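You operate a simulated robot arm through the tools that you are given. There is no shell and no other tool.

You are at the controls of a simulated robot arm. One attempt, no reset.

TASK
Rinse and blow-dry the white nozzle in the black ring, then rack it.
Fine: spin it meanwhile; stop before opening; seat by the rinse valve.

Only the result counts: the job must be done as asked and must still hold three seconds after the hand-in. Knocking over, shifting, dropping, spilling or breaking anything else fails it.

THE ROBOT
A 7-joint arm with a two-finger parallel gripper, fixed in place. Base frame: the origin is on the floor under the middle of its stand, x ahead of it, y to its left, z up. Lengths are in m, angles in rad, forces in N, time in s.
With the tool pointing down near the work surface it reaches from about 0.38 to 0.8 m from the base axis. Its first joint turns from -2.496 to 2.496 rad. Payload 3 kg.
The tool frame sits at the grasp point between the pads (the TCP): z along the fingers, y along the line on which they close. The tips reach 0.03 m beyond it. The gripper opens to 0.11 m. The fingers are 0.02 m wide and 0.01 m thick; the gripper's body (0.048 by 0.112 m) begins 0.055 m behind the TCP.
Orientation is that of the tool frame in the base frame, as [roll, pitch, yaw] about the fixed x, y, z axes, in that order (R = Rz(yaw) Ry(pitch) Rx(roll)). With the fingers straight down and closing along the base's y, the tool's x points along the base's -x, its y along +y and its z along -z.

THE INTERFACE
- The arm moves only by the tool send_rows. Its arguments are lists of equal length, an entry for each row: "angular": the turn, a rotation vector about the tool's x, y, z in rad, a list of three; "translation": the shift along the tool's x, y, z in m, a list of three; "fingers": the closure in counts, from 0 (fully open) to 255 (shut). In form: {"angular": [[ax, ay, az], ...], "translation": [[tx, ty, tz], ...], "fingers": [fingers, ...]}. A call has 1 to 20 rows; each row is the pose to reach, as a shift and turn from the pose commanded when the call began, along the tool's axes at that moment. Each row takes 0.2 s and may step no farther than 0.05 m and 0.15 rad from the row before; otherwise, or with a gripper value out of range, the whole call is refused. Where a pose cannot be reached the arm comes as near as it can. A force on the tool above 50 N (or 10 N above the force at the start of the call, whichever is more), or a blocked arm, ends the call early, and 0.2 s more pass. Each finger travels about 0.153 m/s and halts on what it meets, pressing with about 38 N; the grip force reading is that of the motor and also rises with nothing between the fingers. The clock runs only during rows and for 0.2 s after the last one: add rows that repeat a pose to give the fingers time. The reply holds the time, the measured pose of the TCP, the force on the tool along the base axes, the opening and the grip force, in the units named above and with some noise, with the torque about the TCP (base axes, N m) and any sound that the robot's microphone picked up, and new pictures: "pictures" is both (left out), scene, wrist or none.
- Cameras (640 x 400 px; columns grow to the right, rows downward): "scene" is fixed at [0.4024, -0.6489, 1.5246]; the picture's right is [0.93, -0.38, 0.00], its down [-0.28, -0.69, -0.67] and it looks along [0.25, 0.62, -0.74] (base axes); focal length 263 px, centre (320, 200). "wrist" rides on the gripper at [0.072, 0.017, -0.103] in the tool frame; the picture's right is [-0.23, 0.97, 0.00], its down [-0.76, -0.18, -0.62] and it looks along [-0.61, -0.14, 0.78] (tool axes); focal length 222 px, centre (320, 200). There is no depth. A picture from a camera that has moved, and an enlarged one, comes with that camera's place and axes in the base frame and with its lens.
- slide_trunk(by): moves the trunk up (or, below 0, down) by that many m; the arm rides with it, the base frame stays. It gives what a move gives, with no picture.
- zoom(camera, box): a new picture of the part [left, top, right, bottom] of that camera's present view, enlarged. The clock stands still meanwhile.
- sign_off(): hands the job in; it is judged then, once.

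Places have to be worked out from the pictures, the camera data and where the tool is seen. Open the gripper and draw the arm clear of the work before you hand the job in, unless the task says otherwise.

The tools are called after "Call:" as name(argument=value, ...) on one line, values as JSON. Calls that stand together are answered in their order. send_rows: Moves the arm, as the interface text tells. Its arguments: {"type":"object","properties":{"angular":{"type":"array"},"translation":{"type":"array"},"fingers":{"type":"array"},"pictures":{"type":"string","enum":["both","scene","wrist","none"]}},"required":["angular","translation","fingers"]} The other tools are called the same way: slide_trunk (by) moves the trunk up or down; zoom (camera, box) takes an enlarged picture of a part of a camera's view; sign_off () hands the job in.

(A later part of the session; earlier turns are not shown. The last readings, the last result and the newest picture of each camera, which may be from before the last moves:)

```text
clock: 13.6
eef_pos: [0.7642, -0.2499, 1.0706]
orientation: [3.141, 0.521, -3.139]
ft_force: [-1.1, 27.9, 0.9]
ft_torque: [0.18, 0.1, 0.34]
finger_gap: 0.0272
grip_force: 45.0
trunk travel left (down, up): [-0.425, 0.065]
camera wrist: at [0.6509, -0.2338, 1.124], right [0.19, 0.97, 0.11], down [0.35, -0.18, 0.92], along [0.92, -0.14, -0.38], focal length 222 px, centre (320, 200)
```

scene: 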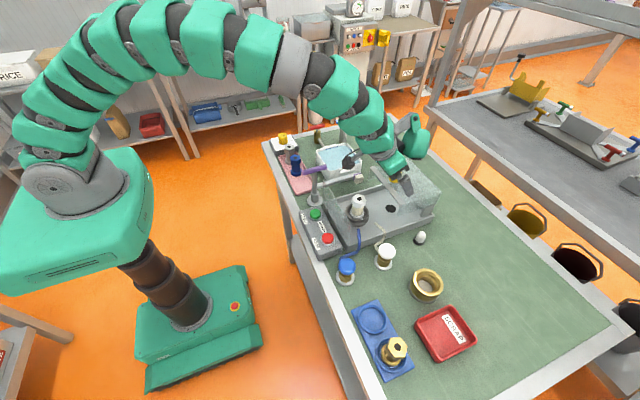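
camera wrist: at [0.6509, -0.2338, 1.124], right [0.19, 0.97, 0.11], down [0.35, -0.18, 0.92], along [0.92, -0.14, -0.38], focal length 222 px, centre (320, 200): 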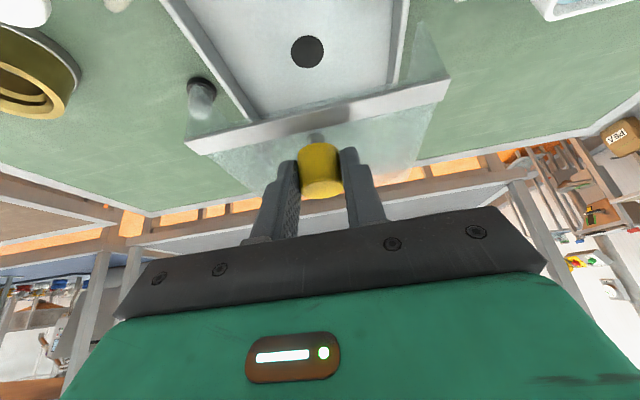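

Grip is solid (gap 0.027) with ~28 N sideways load because I'm ~3 mm off in y, so I shift +y slightly and slide the hood toward -x by 0.12.

Call:
send_rows(angular=[[0, 0, 0], [0, 0, 0], [0, 0, 0], [0, 0, 0], [0, 0, 0], [0, 0, 0], [0, 0, 0], [0, 0, 0], [0, 0, 0], [0, 0, 0], [0, 0, 0], [0, 0, 0], [0, 0, 0]], translation=[[0, 0.003, 0], [0.0087, 0.003, -0.005], [0.0173, 0.003, -0.01], [0.026, 0.003, -0.015], [0.0346, 0.003, -0.02], [0.0433, 0.003, -0.025], [0.052, 0.003, -0.03], [0.0606, 0.003, -0.035], [0.0693, 0.003, -0.04], [0.0779, 0.003, -0.045], [0.0866, 0.003, -0.05], [0.0953, 0.003, -0.055], [0.1039, 0.003, -0.06]], fingers=[255, 255, 255, 255, 255, 255, 255, 255, 255, 255, 255, 255, 255])

Call:
zoom(camera="scene", box=[300, 150, 440, 250])

```text
clock: 16.4
eef_pos: [0.646, -0.2504, 1.0726]
orientation: [3.14, 0.521, 3.141]
ft_force: [0.1, -12.6, -25.3]
ft_torque: [-0.67, 1.3, -0.13]
finger_gap: 0.0277
grip_force: 45.7
trunk travel left (down, up): [-0.425, 0.065]
camera wrist: at [0.5316, -0.2333, 1.1251], right [0.2, 0.97, 0.11], down [0.35, -0.18, 0.92], along [0.92, -0.14, -0.38], focal length 222 px, centre (320, 200)
```

scene: 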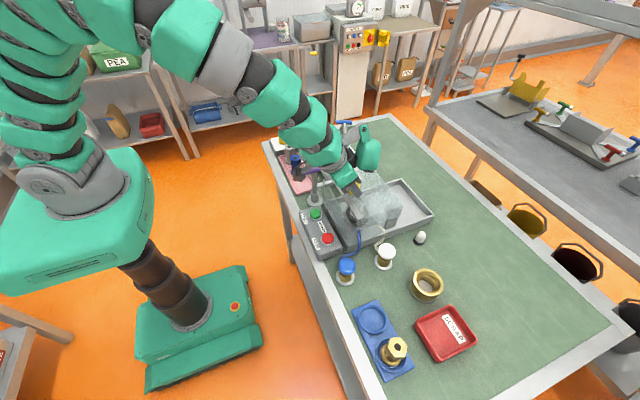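
wrist: 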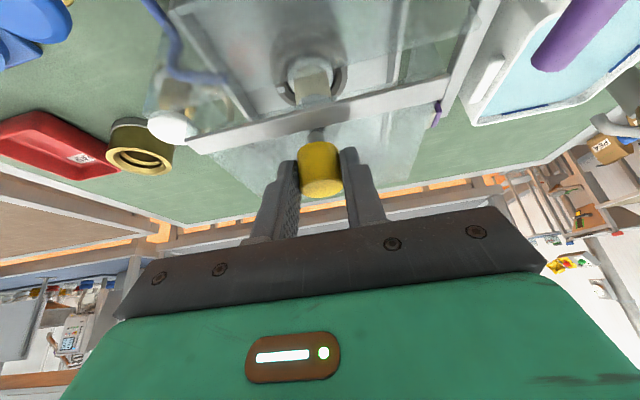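

```text
4.00 times, centred on (370, 200) of scene
camera zoom: at [0.4024, -0.6489, 1.5246], right [0.93, -0.38, 0.0], down [-0.28, -0.69, -0.67], along [0.25, 0.62, -0.74], focal length 1052 px, centre (120, 200)
```

zoom: 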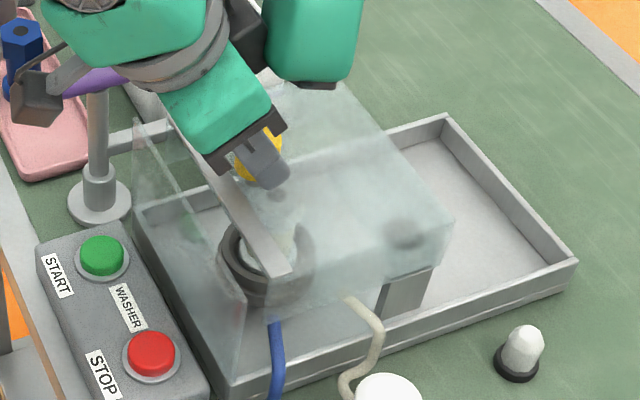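

Hood moved 0.118; about 0.014 remains to its original closed place. I ease the vertical load slightly and continue slowly in -x watching for the stop.

Call:
send_rows(angular=[[0, 0, 0], [0, 0, 0], [0, 0, 0], [0, 0, 0], [0, 0, 0], [0, 0, 0]], translation=[[0.0008, -0.001, 0.0013], [0.0034, -0.001, -0.0002], [0.006, -0.001, -0.0017], [0.0086, -0.001, -0.0032], [0.0112, -0.001, -0.0047], [0.0129, -0.001, -0.0057]], fingers=[255, 255, 255, 255, 255, 255])

Call:
zoom(camera="scene", box=[300, 150, 440, 250])

```text
clock: 17.8
eef_pos: [0.6303, -0.2502, 1.0709]
orientation: [-3.139, 0.528, 3.141]
ft_force: [0.1, 0.8, 7.4]
ft_torque: [0.69, 1.0, 0.19]
finger_gap: 0.0276
grip_force: 44.8
trunk travel left (down, up): [-0.425, 0.065]
camera wrist: at [0.516, -0.2333, 1.1244], right [0.2, 0.97, 0.11], down [0.35, -0.18, 0.92], along [0.92, -0.14, -0.37], focal length 222 px, centre (320, 200)
```

scene: 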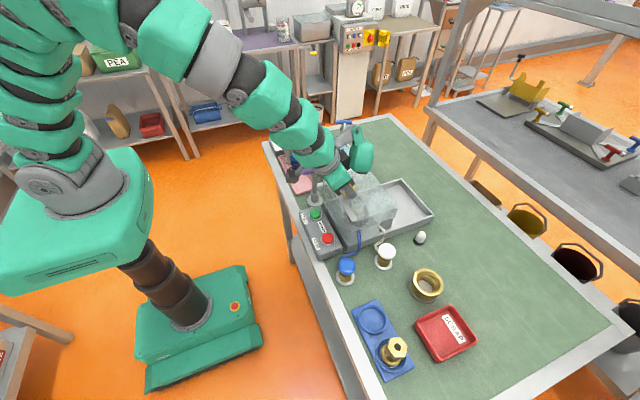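
wrist: 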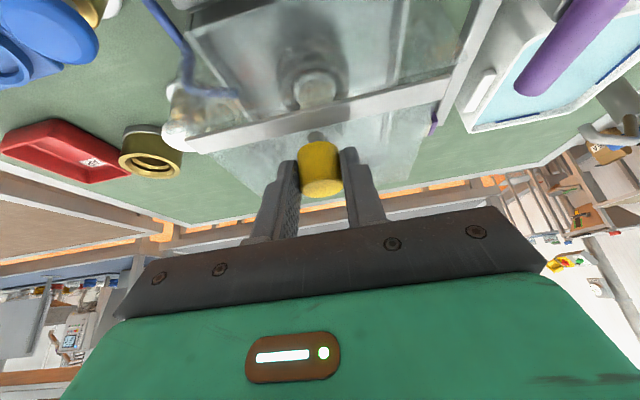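

```text
4.00 times, centred on (370, 200) of scene
camera zoom: at [0.4024, -0.6489, 1.5246], right [0.93, -0.38, 0.0], down [-0.28, -0.69, -0.67], along [0.25, 0.62, -0.74], focal length 1052 px, centre (120, 200)
```

zoom: 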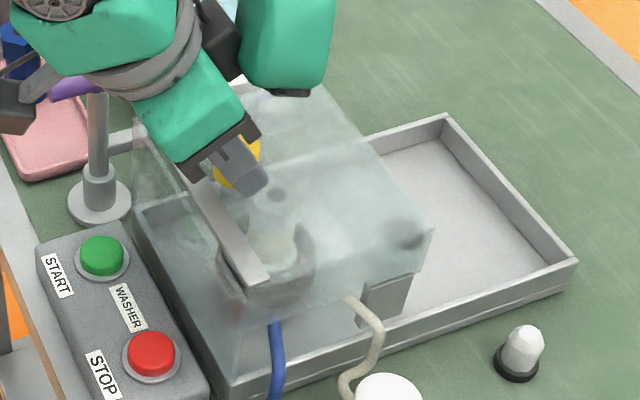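

The bar end is nearly back at its original pixel position and no x force is felt yet; I nudge on in 1.5 mm steps to find the closed stop.

Call:
send_rows(angular=[[0, 0, 0], [0, 0, 0], [0, 0, 0], [0, 0, 0]], translation=[[0.0013, 0, -0.0008], [0.0026, 0, -0.0015], [0.0039, 0, -0.0023], [0.0052, 0, -0.003]], fingers=[255, 255, 255, 255])

Call:
zoom(camera="scene", box=[345, 195, 395, 245])

```text
clock: 18.8
eef_pos: [0.6269, -0.2496, 1.0707]
orientation: [-3.141, 0.526, -3.141]
ft_force: [38.3, -5.4, 15.9]
ft_torque: [0.45, -1.08, -0.02]
finger_gap: 0.0278
grip_force: 45.1
trunk travel left (down, up): [-0.425, 0.065]
camera wrist: at [0.5128, -0.2333, 1.1235], right [0.2, 0.97, 0.11], down [0.35, -0.18, 0.92], along [0.92, -0.14, -0.37], focal length 222 px, centre (320, 200)
```

scene: 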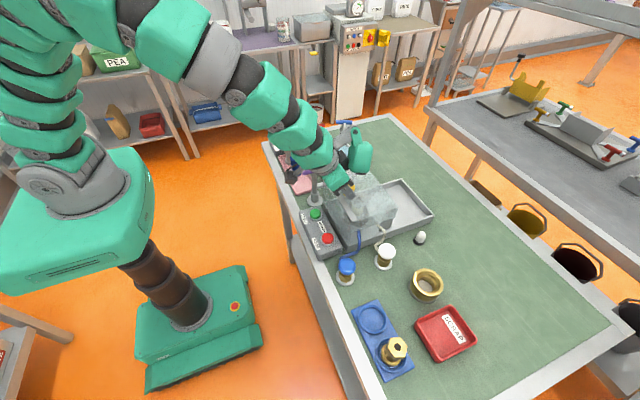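
wrist: 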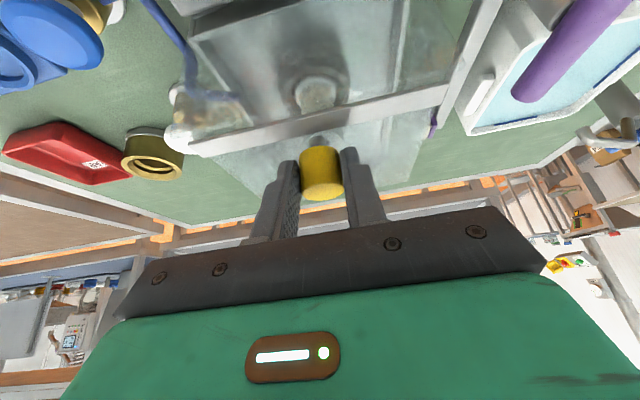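

```text
8.00 times, centred on (370, 220) of scene
camera zoom: at [0.4024, -0.6489, 1.5246], right [0.93, -0.38, 0.0], down [-0.28, -0.69, -0.67], along [0.25, 0.62, -0.74], focal length 2103 px, centre (-80, 40)
```

zoom: 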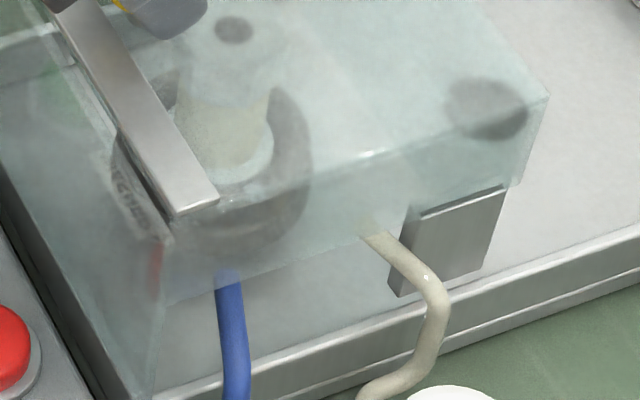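

Closed: +38 N at the stop and the hood's picture matches the start exactly. I relieve the load by ~2 mm, open the fingers and back off along the tool axis.

Call:
send_rows(angular=[[0, 0, 0], [0, 0, 0], [0, 0, 0], [0, 0, 0], [0, 0, 0], [0, 0, 0], [0, 0, 0]], translation=[[-0.0022, 0, 0.0013], [-0.0022, 0, 0.0013], [-0.0022, 0, 0.0013], [-0.0022, 0, 0.0013], [-0.0022, 0, -0.03], [-0.0022, 0, -0.07], [-0.0022, 0, -0.11]], fingers=[255, 150, 0, 0, 0, 0, 0])

Call:
zoom(camera="scene", box=[320, 165, 440, 245])

```text
clock: 20.4
eef_pos: [0.5742, -0.2482, 1.168]
orientation: [3.141, 0.522, -3.141]
ft_force: [0.6, 0.3, 0.6]
ft_torque: [0.02, -0.01, 0.0]
finger_gap: 0.1099
grip_force: 0.0
trunk travel left (down, up): [-0.425, 0.065]
camera wrist: at [0.4591, -0.2316, 1.2206], right [0.2, 0.97, 0.11], down [0.35, -0.18, 0.92], along [0.92, -0.14, -0.37], focal length 222 px, centre (320, 200)
```

scene: 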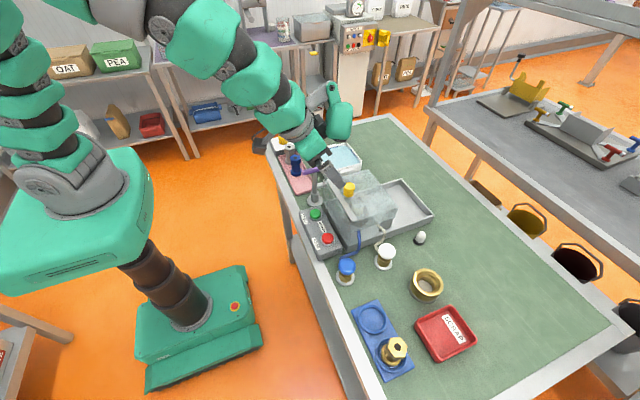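
wrist: 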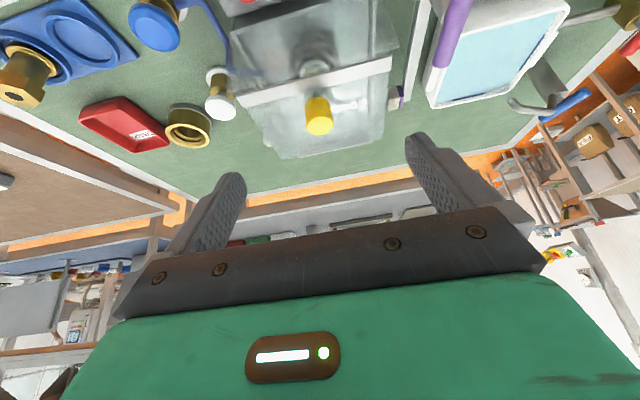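

```text
5.00 times, centred on (380, 205) of scene
camera zoom: at [0.4024, -0.6489, 1.5246], right [0.93, -0.38, 0.0], down [-0.28, -0.69, -0.67], along [0.25, 0.62, -0.74], focal length 1315 px, centre (20, 175)
```

zoom: 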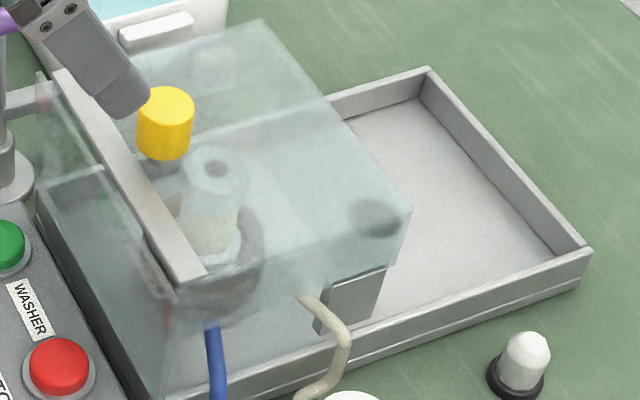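

Hood is closed again. Now START with the tool leaned 50° back (fingers closed) so the paddle stays clear of the hood: first to a point ~5 cm above the button.

Call:
send_rows(angular=[[0, -0.07, 0], [0, -0.14, 0], [0, -0.21, 0], [0, -0.28, 0], [0, -0.349, 0], [0, -0.349, 0]], translation=[[0.0198, 0.0083, 0.0227], [0.0396, 0.0167, 0.0455], [0.0595, 0.025, 0.0682], [0.0793, 0.0334, 0.091], [0.0991, 0.0417, 0.1137], [0.0991, 0.0417, 0.1137]], fingers=[100, 200, 255, 255, 255, 255])

Call:
zoom(camera="scene", box=[280, 130, 420, 250])

```text
clock: 21.8
eef_pos: [0.5417, -0.207, 1.0174]
orientation: [3.141, 0.873, -3.141]
ft_force: [-0.1, 0.0, -0.3]
ft_torque: [0.03, 0.01, 0.0]
finger_gap: 0.0
grip_force: 38.1
trunk travel left (down, up): [-0.425, 0.065]
camera wrist: at [0.4168, -0.19, 1.0286], right [0.15, 0.97, 0.17], down [0.01, -0.18, 0.98], along [0.99, -0.14, -0.04], focal length 222 px, centre (320, 200)
```

scene: 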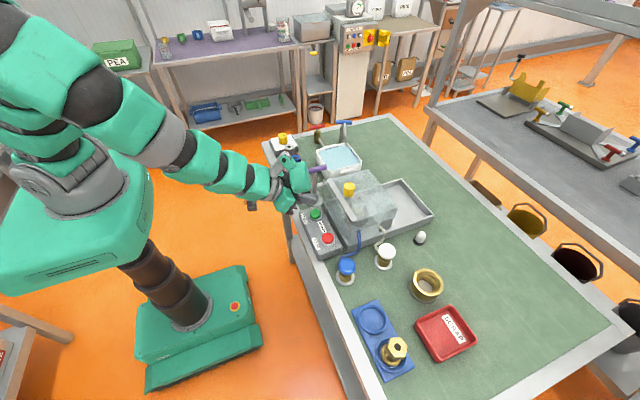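
wrist: 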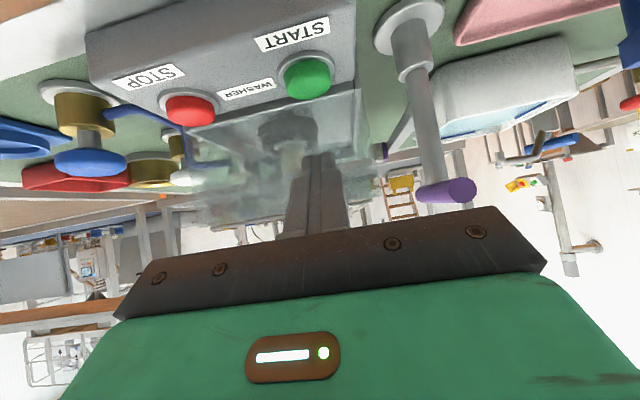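

```text
3.33 times, centred on (350, 190) of scene
camera zoom: at [0.4024, -0.6489, 1.5246], right [0.93, -0.38, 0.0], down [-0.28, -0.69, -0.67], along [0.25, 0.62, -0.74], focal length 876 px, centre (220, 233)
```

zoom: 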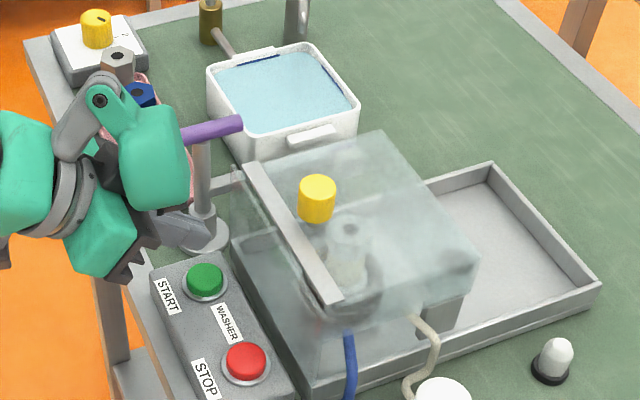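

The paddle is clear and the hood untouched. I lower the tips onto START in 4 mm steps, listening for a click or force rise.

Call:
send_rows(angular=[[0, 0, 0], [0, 0, 0], [0, 0, 0], [0, 0, 0], [0, 0, 0]], translation=[[0.01, 0, 0.0132], [0.0201, 0, 0.0264], [0.0232, 0, 0.029], [0.0262, 0, 0.0315], [0.0293, 0, 0.0341]], fingers=[255, 255, 255, 255, 255])

Call:
zoom(camera="scene", box=[280, 130, 420, 250])

Call:
zoom(camera="wrist", box=[240, 40, 400, 200])

```text
clock: 23.0
eef_pos: [0.5495, -0.2069, 0.974]
orientation: [3.141, 0.873, -3.14]
ft_force: [-0.8, 0.1, 0.5]
ft_torque: [0.03, 0.02, -0.01]
finger_gap: 0.0
grip_force: 37.8
trunk travel left (down, up): [-0.425, 0.065]
camera wrist: at [0.4236, -0.1907, 0.9848], right [0.15, 0.97, 0.17], down [0.01, -0.18, 0.98], along [0.99, -0.14, -0.04], focal length 222 px, centre (320, 200)
```

scene: 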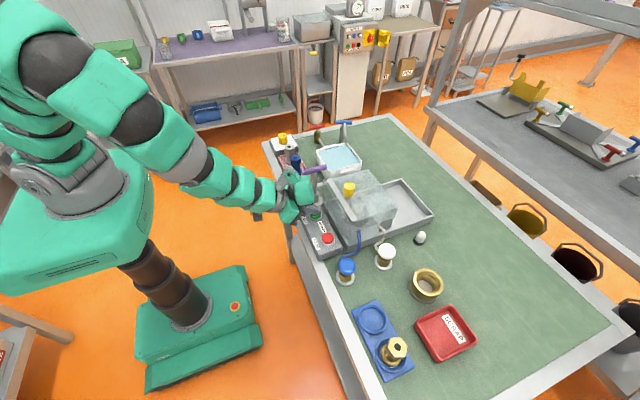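
wrist: 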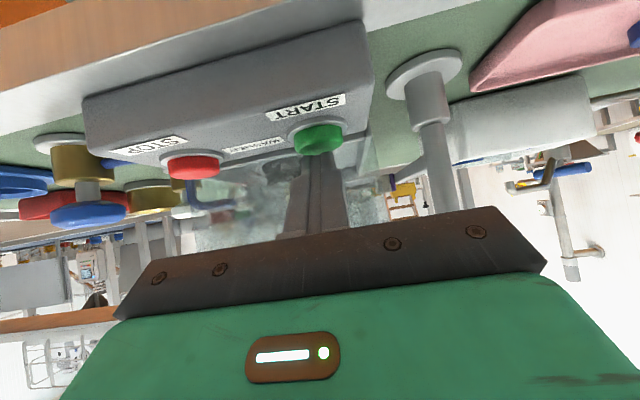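

```text
3.33 times, centred on (350, 190) of scene
camera zoom: at [0.4024, -0.6489, 1.5246], right [0.93, -0.38, 0.0], down [-0.28, -0.69, -0.67], along [0.25, 0.62, -0.74], focal length 876 px, centre (220, 233)
```

zoom: 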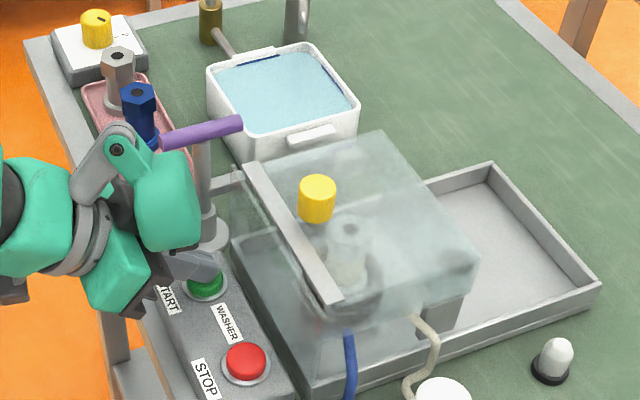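

```text
2.50 times, centred on (320, 120) of wrist
camera zoom: at [0.4236, -0.1907, 0.9848], right [0.15, 0.97, 0.17], down [0.01, -0.18, 0.98], along [0.99, -0.14, -0.04], focal length 555 px, centre (320, 400)
```

zoom: 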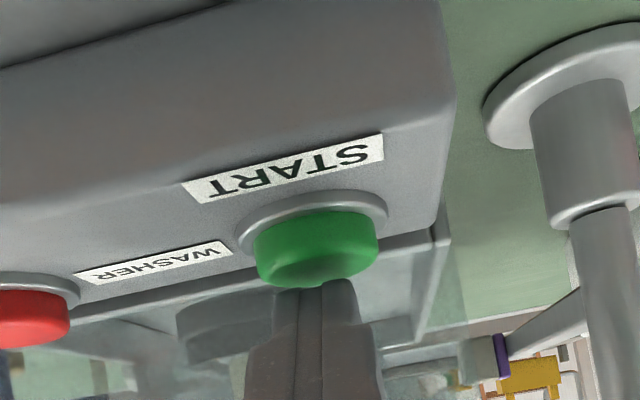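

Tip is right at the button top (~0.946). I press straight down in 2 mm steps.

Call:
send_rows(angular=[[0, 0, 0], [0, 0, 0], [0, 0, 0], [0, 0, 0]], translation=[[0.0015, 0, 0.0013], [0.0031, 0, 0.0026], [0.0046, 0, 0.0039], [0.0061, 0, 0.0051]], fingers=[255, 255, 255, 255])

Call:
zoom(camera="scene", box=[280, 130, 420, 250])

Call:
zoom(camera="wrist", box=[240, 40, 400, 200])

```text
clock: 24.0
eef_pos: [0.5501, -0.2083, 0.9672]
orientation: [-3.141, 0.875, 3.141]
ft_force: [3.0, -3.4, 8.6]
ft_torque: [-0.08, -0.23, -0.07]
finger_gap: 0.0
grip_force: 38.0
trunk travel left (down, up): [-0.425, 0.065]
heard: click
camera wrist: at [0.4245, -0.1913, 0.978], right [0.15, 0.97, 0.17], down [0.01, -0.18, 0.98], along [0.99, -0.14, -0.04], focal length 222 px, centre (320, 200)
```

scene: 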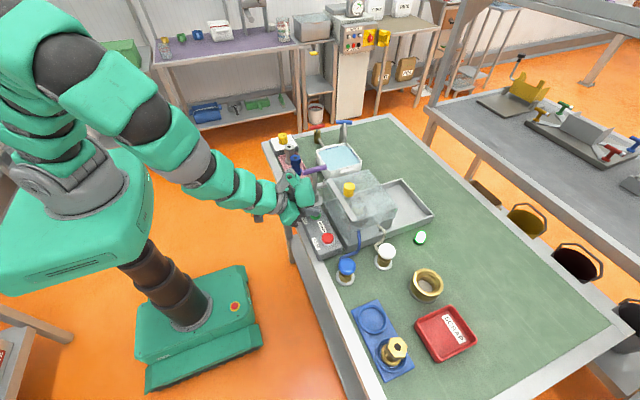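
wrist: 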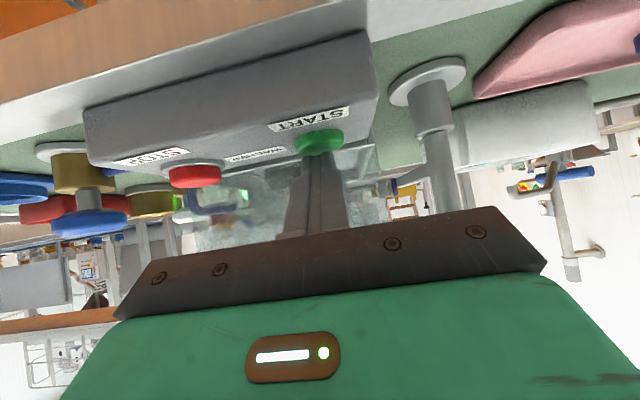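

```text
3.33 times, centred on (350, 190) of scene
camera zoom: at [0.4024, -0.6489, 1.5246], right [0.93, -0.38, 0.0], down [-0.28, -0.69, -0.67], along [0.25, 0.62, -0.74], focal length 876 px, centre (220, 233)
```

zoom: 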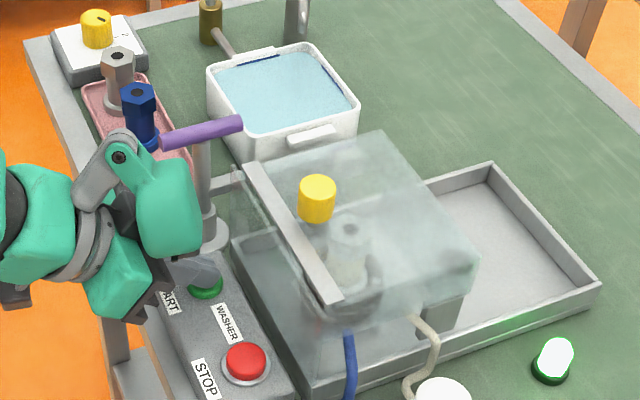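

```text
2.50 times, centred on (320, 120) of wrist
camera zoom: at [0.4245, -0.1913, 0.978], right [0.15, 0.97, 0.17], down [0.01, -0.18, 0.98], along [0.99, -0.14, -0.04], focal length 555 px, centre (320, 400)
```

zoom: 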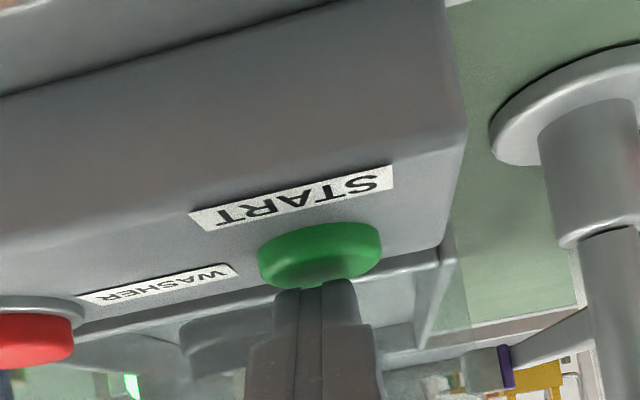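

Click heard, the lamp turned green — the washer is spinning. I rise well clear, level the tool, and move over the blue (rinse) valve cap at (0.572, -0.398).

Call:
send_rows(angular=[[0, 0, 0], [0, 0, 0], [0, 0, 0], [0, 0, 0], [0, 0.1455, 0], [0, 0.291, 0], [0, 0.4365, 0], [0, 0.582, 0], [0, 0.7275, 0], [0, 0.873, 0]], translation=[[-0.0306, 0, -0.0257], [-0.0613, 0, -0.0515], [-0.0919, 0, -0.0772], [-0.1226, 0, -0.1029], [-0.1215, -0.0317, -0.0972], [-0.1204, -0.0633, -0.0915], [-0.1193, -0.095, -0.0858], [-0.1182, -0.1267, -0.0801], [-0.1171, -0.1583, -0.0744], [-0.116, -0.19, -0.0687]], fingers=[255, 255, 255, 255, 255, 255, 255, 255, 255, 255])

Call:
zoom(camera="scene", box=[300, 160, 440, 280])

Call:
zoom(camera="wrist", box=[200, 40, 440, 240])

```text
clock: 26.2
eef_pos: [0.5724, -0.3991, 1.1011]
orientation: [3.14, -0.003, -3.14]
ft_force: [-0.5, 1.2, 0.2]
ft_torque: [-0.03, 0.02, -0.01]
finger_gap: 0.0002
grip_force: 37.4
trunk travel left (down, up): [-0.425, 0.065]
camera wrist: at [0.5005, -0.3816, 1.2043], right [0.23, 0.97, 0.0], down [0.76, -0.18, 0.62], along [0.61, -0.14, -0.78], focal length 222 px, centre (320, 200)
```

scene: 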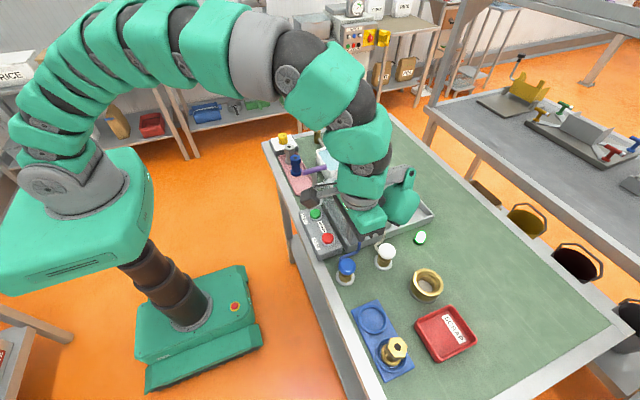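
wrist: 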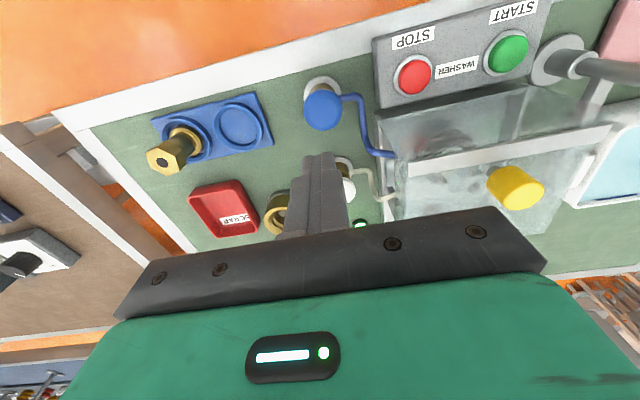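

```text
3.33 times, centred on (370, 220) of scene
camera zoom: at [0.4024, -0.6489, 1.5246], right [0.93, -0.38, 0.0], down [-0.28, -0.69, -0.67], along [0.25, 0.62, -0.74], focal length 876 px, centre (153, 133)
```

zoom: 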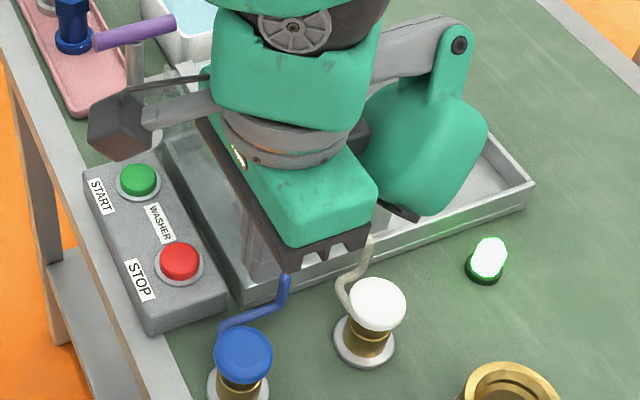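

```text
2.00 times, centred on (320, 140) of wrist
camera zoom: at [0.5005, -0.3816, 1.2043], right [0.23, 0.97, 0.0], down [0.76, -0.18, 0.62], along [0.61, -0.14, -0.78], focal length 444 px, centre (320, 320)
```

zoom: 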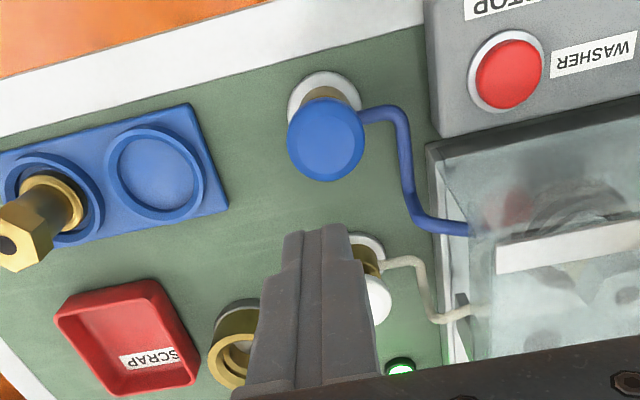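

Blue cap centre confirmed at (0.571, -0.395, ~0.965). I descend to ~1 cm above it.

Call:
send_rows(angular=[[0, 0, 0], [0, 0, 0], [0, 0, 0]], translation=[[0.001, 0.002, 0.035], [0.001, 0.002, 0.07], [0.001, 0.002, 0.095]], fingers=[255, 255, 255])

Call:
zoom(camera="scene", box=[300, 160, 440, 280])

Call:
zoom(camera="wrist", box=[200, 40, 440, 240])

```text
clock: 27.0
eef_pos: [0.5706, -0.3946, 1.0033]
orientation: [3.141, -0.001, -3.141]
ft_force: [-0.2, 0.6, -0.3]
ft_torque: [-0.06, -0.01, 0.0]
finger_gap: 0.0
grip_force: 37.4
trunk travel left (down, up): [-0.425, 0.065]
camera wrist: at [0.4976, -0.3777, 1.1076], right [0.23, 0.97, 0.0], down [0.76, -0.18, 0.62], along [0.61, -0.14, -0.78], focal length 222 px, centre (320, 200)
```

scene: 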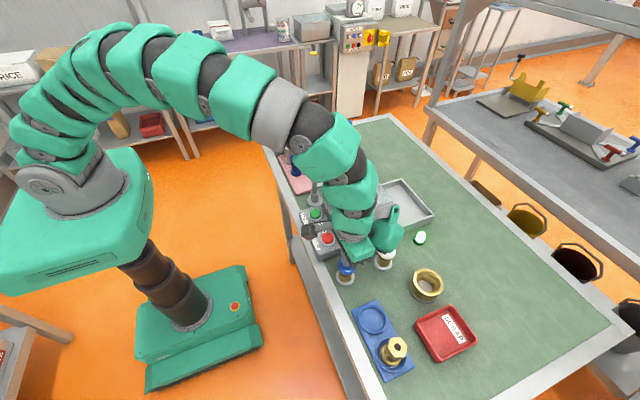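
wrist: 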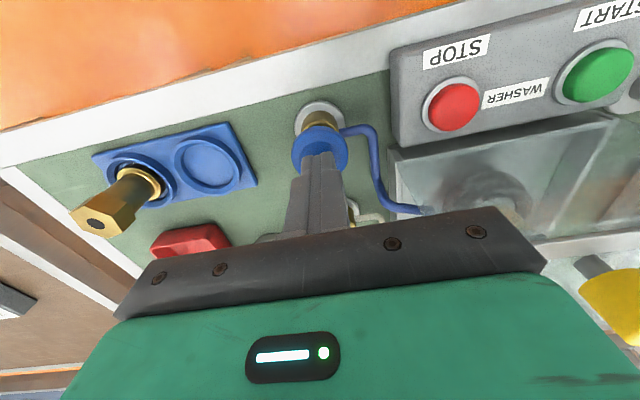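

```text
3.33 times, centred on (370, 220) of scene
camera zoom: at [0.4024, -0.6489, 1.5246], right [0.93, -0.38, 0.0], down [-0.28, -0.69, -0.67], along [0.25, 0.62, -0.74], focal length 876 px, centre (153, 133)
```

zoom: 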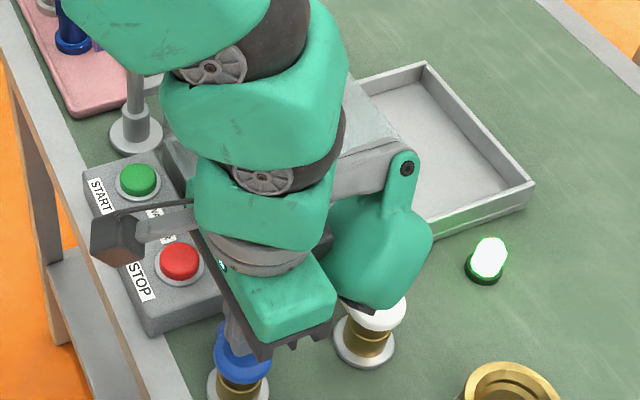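

```text
2.00 times, centred on (320, 140) of wrist
camera zoom: at [0.4976, -0.3777, 1.1076], right [0.23, 0.97, 0.0], down [0.76, -0.18, 0.62], along [0.61, -0.14, -0.78], focal length 444 px, centre (320, 320)
```

zoom: 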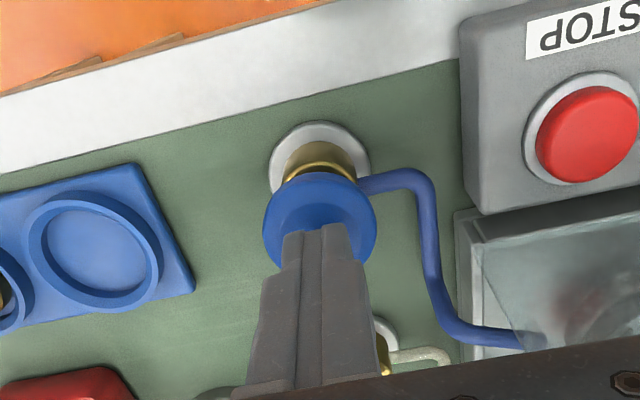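

Tips are centred over the blue cap and the paddle is ~8 cm above the white cap, so it's safe to press. I push down in 3 mm steps and listen.

Call:
send_rows(angular=[[0, 0, 0], [0, 0, 0], [0, 0, 0], [0, 0, 0], [0, 0, 0]], translation=[[0, 0, 0.003], [0, 0, 0.006], [0, 0, 0.009], [0, 0, 0.012], [0, 0, 0.014]], fingers=[255, 255, 255, 255, 255])

Call:
zoom(camera="wrist", box=[200, 40, 440, 240])

```text
clock: 28.2
eef_pos: [0.5711, -0.3948, 0.9912]
orientation: [-3.139, -0.001, 3.141]
ft_force: [1.5, -0.5, 2.3]
ft_torque: [0.0, -0.05, 0.01]
finger_gap: 0.0
grip_force: 37.8
trunk travel left (down, up): [-0.425, 0.065]
camera wrist: at [0.4977, -0.3787, 1.0937], right [0.23, 0.97, 0.0], down [0.76, -0.18, 0.62], along [0.61, -0.14, -0.78], focal length 222 px, centre (320, 200)
```

scene: 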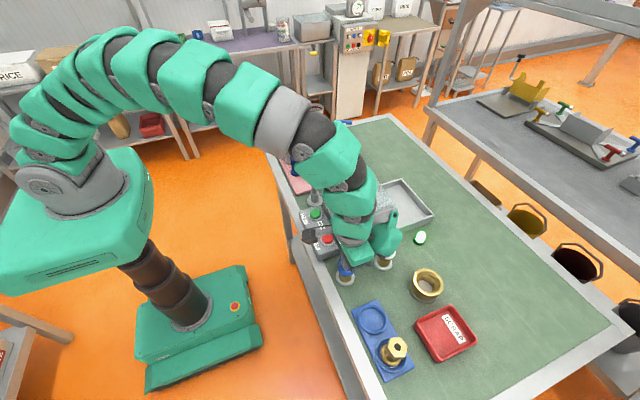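
wrist: 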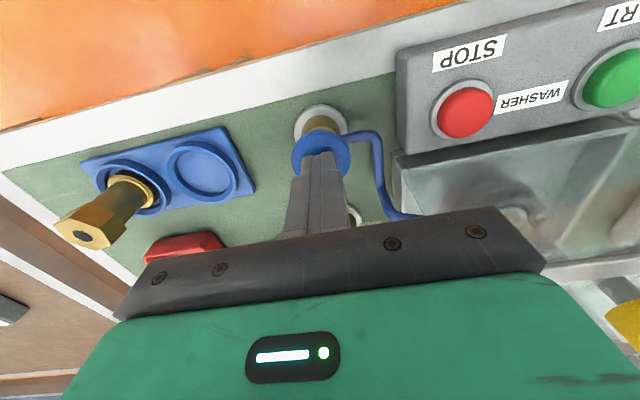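

```text
2.00 times, centred on (320, 140) of wrist
camera zoom: at [0.4977, -0.3787, 1.0937], right [0.23, 0.97, 0.0], down [0.76, -0.18, 0.62], along [0.61, -0.14, -0.78], focal length 444 px, centre (320, 320)
```

zoom: 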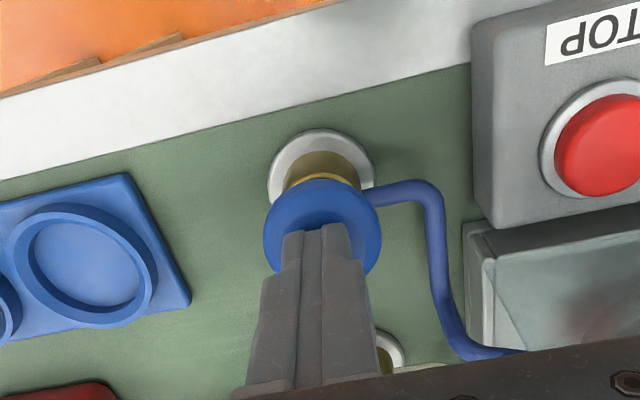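

Barely touching (≈2 N). I continue pushing in 2–3 mm steps.

Call:
send_rows(angular=[[0, 0, 0], [0, 0, 0], [0, 0, 0], [0, 0, 0]], translation=[[0, 0, 0.002], [0, 0, 0.004], [0, 0, 0.006], [0, 0, 0.008]], fingers=[255, 255, 255, 255])

Call:
zoom(camera="wrist", box=[200, 40, 440, 240])

Call:
zoom(camera="scene", box=[300, 160, 440, 280])

```text
clock: 29.2
eef_pos: [0.57, -0.3955, 0.9838]
orientation: [-3.141, 0.001, -3.141]
ft_force: [2.2, -0.6, 3.8]
ft_torque: [-0.01, -0.07, 0.01]
finger_gap: 0.0
grip_force: 37.6
trunk travel left (down, up): [-0.425, 0.065]
heard: click
camera wrist: at [0.4979, -0.3784, 1.0866], right [0.23, 0.97, 0.0], down [0.76, -0.18, 0.62], along [0.61, -0.14, -0.78], focal length 222 px, centre (320, 200)
```

scene: 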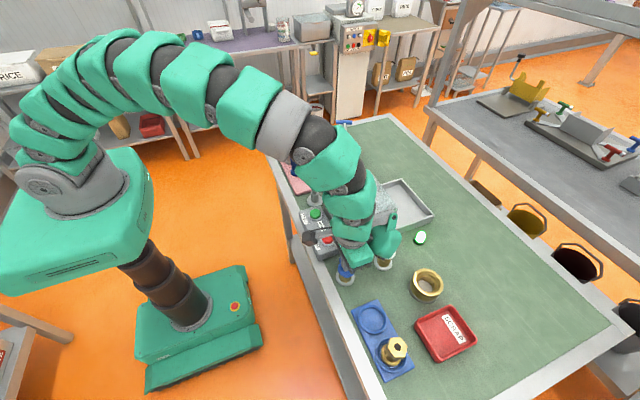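
wrist: 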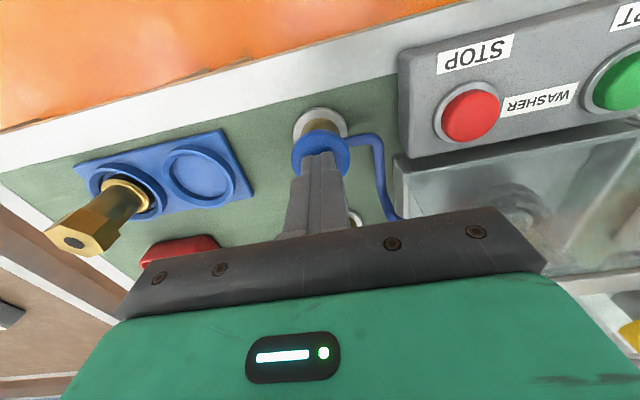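

```text
2.00 times, centred on (320, 140) of wrist
camera zoom: at [0.4979, -0.3784, 1.0866], right [0.23, 0.97, 0.0], down [0.76, -0.18, 0.62], along [0.61, -0.14, -0.78], focal length 444 px, centre (320, 320)
```

zoom: 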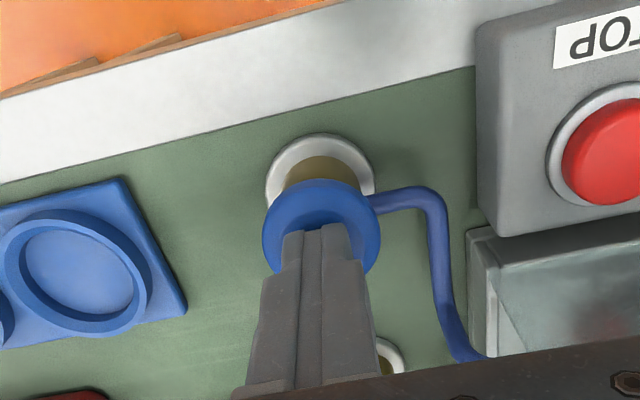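

```text
3.33 times, centred on (370, 220) of scene
camera zoom: at [0.4024, -0.6489, 1.5246], right [0.93, -0.38, 0.0], down [-0.28, -0.69, -0.67], along [0.25, 0.62, -0.74], focal length 876 px, centre (153, 133)
```

zoom: 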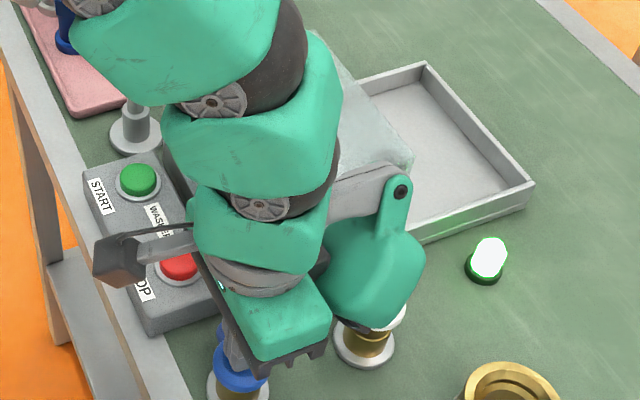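

Valve clicked with ~4 N. I hold it down a few seconds and listen for water.

Call:
send_rows(angular=[[0, 0, 0], [0, 0, 0], [0, 0, 0], [0, 0, 0], [0, 0, 0], [0, 0, 0], [0, 0, 0], [0, 0, 0], [0, 0, 0], [0, 0, 0]], translation=[[0, 0, 0.001], [0, 0, 0.001], [0, 0, 0.001], [0, 0, 0.001], [0, 0, 0.001], [0, 0, 0.001], [0, 0, 0.001], [0, 0, 0.001], [0, 0, 0.001], [0, 0, 0.001]], fingers=[255, 255, 255, 255, 255, 255, 255, 255, 255, 255])

Call:
zoom(camera="wrist", box=[380, 100, 640, 280])

```text
clock: 31.4
eef_pos: [0.5706, -0.3956, 0.9829]
orientation: [-3.141, 0.0, -3.141]
ft_force: [0.2, 1.9, 4.9]
ft_torque: [0.07, -0.02, -0.01]
finger_gap: 0.0
grip_force: 37.6
trunk travel left (down, up): [-0.425, 0.065]
camera wrist: at [0.4979, -0.3787, 1.086], right [0.23, 0.97, 0.0], down [0.76, -0.18, 0.62], along [0.61, -0.14, -0.78], focal length 222 px, centre (320, 200)
```

scene: 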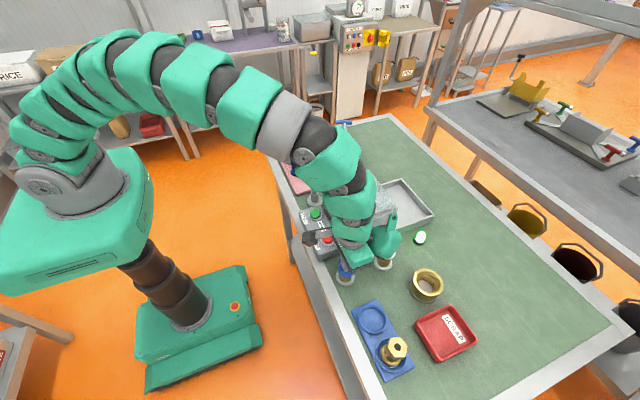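
wrist: 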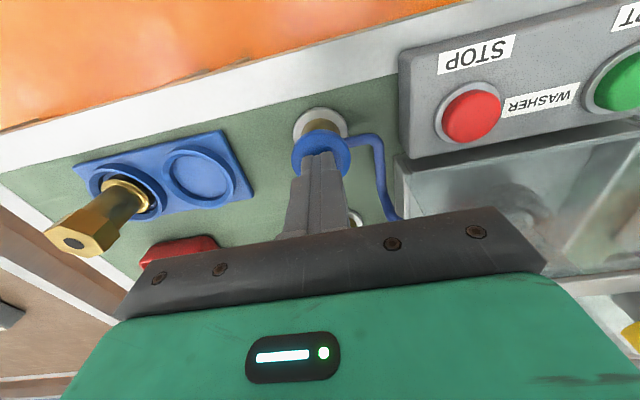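

```text
2.22 times, centred on (510, 190) of wrist
camera zoom: at [0.4979, -0.3787, 1.086], right [0.23, 0.97, 0.0], down [0.76, -0.18, 0.62], along [0.61, -0.14, -0.78], focal length 494 px, centre (-102, 222)
```

zoom: 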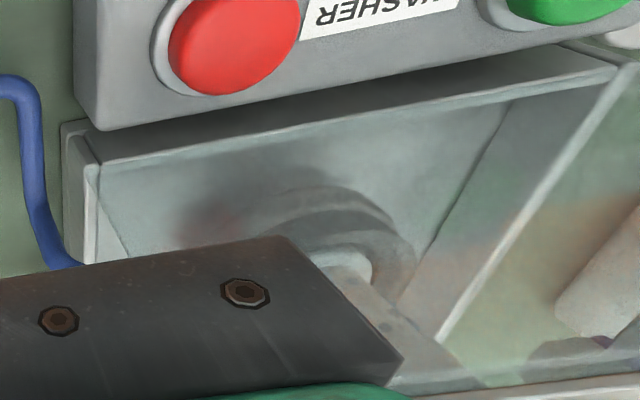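

The jet is hidden behind my gripper from here. I press 2 mm further to be sure the valve is fully open and keep holding.

Call:
send_rows(angular=[[0, 0, 0], [0, 0, 0], [0, 0, 0], [0, 0, 0], [0, 0, 0], [0, 0, 0], [0, 0, 0], [0, 0, 0], [0, 0, 0], [0, 0, 0], [0, 0, 0], [0, 0, 0], [0, 0, 0], [0, 0, 0], [0, 0, 0]], translation=[[0, 0, 0.001], [0, 0, 0.002], [0, 0, 0.002], [0, 0, 0.002], [0, 0, 0.002], [0, 0, 0.002], [0, 0, 0.002], [0, 0, 0.002], [0, 0, 0.002], [0, 0, 0.002], [0, 0, 0.002], [0, 0, 0.002], [0, 0, 0.002], [0, 0, 0.002], [0, 0, 0.002]], fingers=[255, 255, 255, 255, 255, 255, 255, 255, 255, 255, 255, 255, 255, 255, 255])

Call:
zoom(camera="scene", box=[330, 180, 440, 280])

```text
clock: 34.6
eef_pos: [0.5703, -0.3947, 0.9813]
orientation: [-3.14, -0.001, 3.141]
ft_force: [7.2, 1.2, 28.0]
ft_torque: [0.02, -0.21, 0.06]
finger_gap: 0.0
grip_force: 37.4
trunk travel left (down, up): [-0.425, 0.065]
camera wrist: at [0.4976, -0.3786, 1.0844], right [0.23, 0.97, 0.0], down [0.76, -0.18, 0.62], along [0.61, -0.14, -0.78], focal length 222 px, centre (320, 200)
```

scene: 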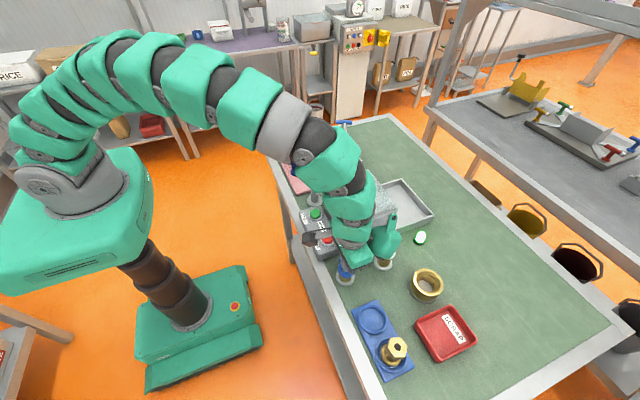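
wrist: 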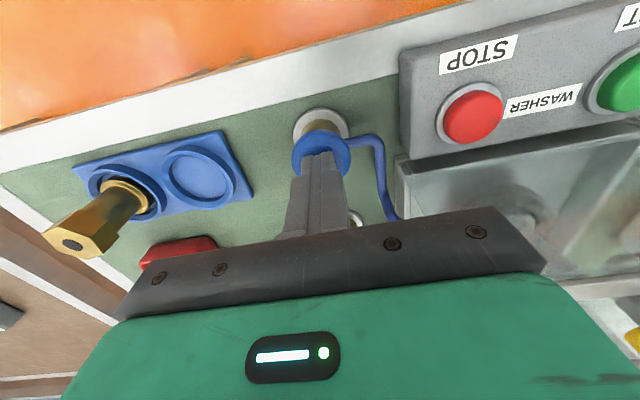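

```text
4.00 times, centred on (385, 230) of scene
camera zoom: at [0.4024, -0.6489, 1.5246], right [0.93, -0.38, 0.0], down [-0.28, -0.69, -0.67], along [0.25, 0.62, -0.74], focal length 1052 px, centre (60, 80)
```

zoom: 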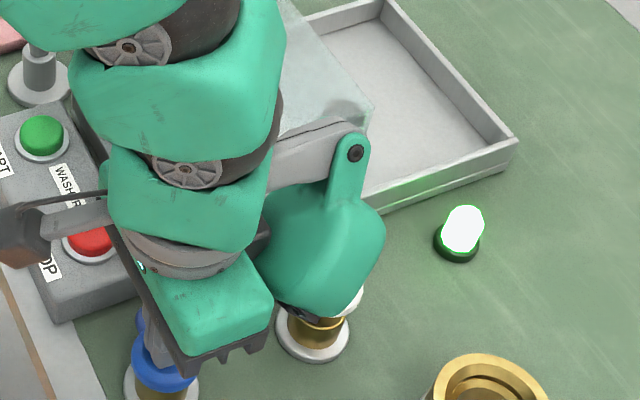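

The valve bottomed out (28 N) after a total ~6 s of rinse. I release it and look whether it springs back and whether water stopped.

Call:
send_rows(angular=[[0, 0, 0], [0, 0, 0], [0, 0, 0], [0, 0, 0], [0, 0, 0]], translation=[[0, 0, -0.01], [0, 0, -0.03], [0, 0, -0.06], [0, 0, -0.1], [0, 0, -0.13]], fingers=[255, 255, 255, 255, 255])

Call:
zoom(camera="scene", box=[320, 180, 440, 290])

Call:
zoom(camera="wrist", box=[280, 40, 560, 240])

```text
clock: 35.8
eef_pos: [0.5692, -0.3962, 1.1107]
orientation: [3.14, -0.003, 3.141]
ft_force: [-0.7, -0.1, 0.0]
ft_torque: [-0.02, 0.03, 0.03]
finger_gap: 0.0
grip_force: 37.9
trunk travel left (down, up): [-0.425, 0.065]
camera wrist: at [0.4977, -0.3799, 1.2137], right [0.23, 0.97, 0.0], down [0.76, -0.18, 0.62], along [0.6, -0.14, -0.78], focal length 222 px, centre (320, 200)
```

scene: 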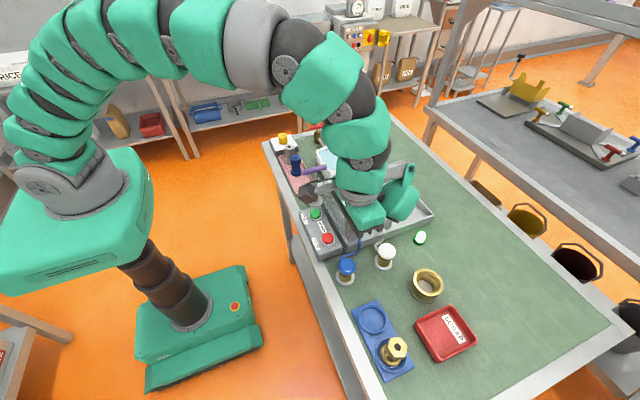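
wrist: 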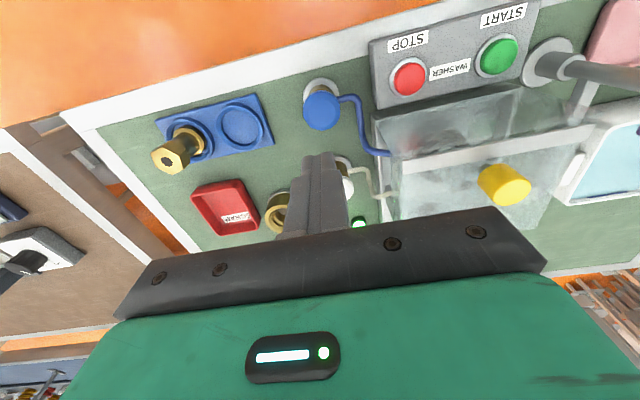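

```text
3.64 times, centred on (380, 235) of scene
camera zoom: at [0.4024, -0.6489, 1.5246], right [0.93, -0.38, 0.0], down [-0.28, -0.69, -0.67], along [0.25, 0.62, -0.74], focal length 956 px, centre (102, 73)
```

zoom: 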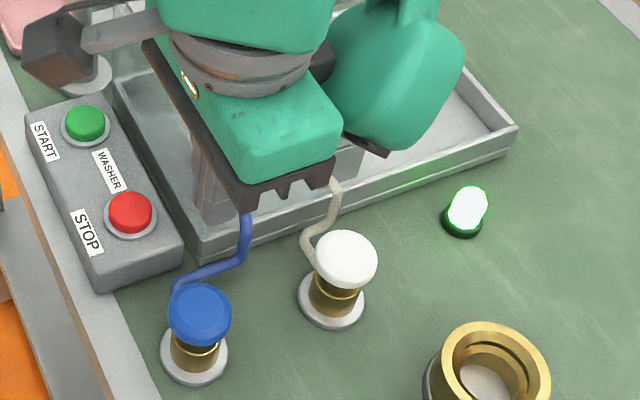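

```text
2.00 times, centred on (420, 140) of wrist
camera zoom: at [0.4977, -0.3799, 1.2137], right [0.23, 0.97, 0.0], down [0.76, -0.18, 0.62], along [0.6, -0.14, -0.78], focal length 444 px, centre (120, 320)
```

zoom: 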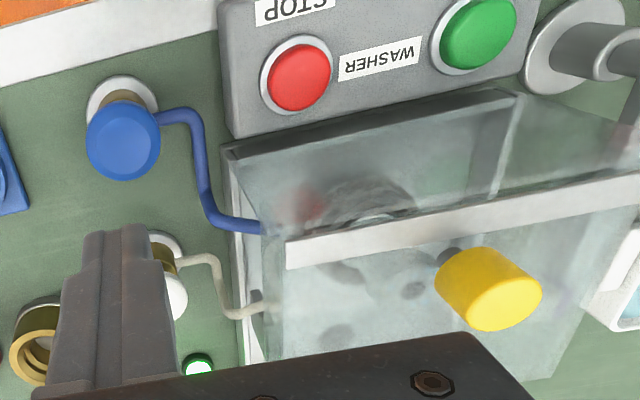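

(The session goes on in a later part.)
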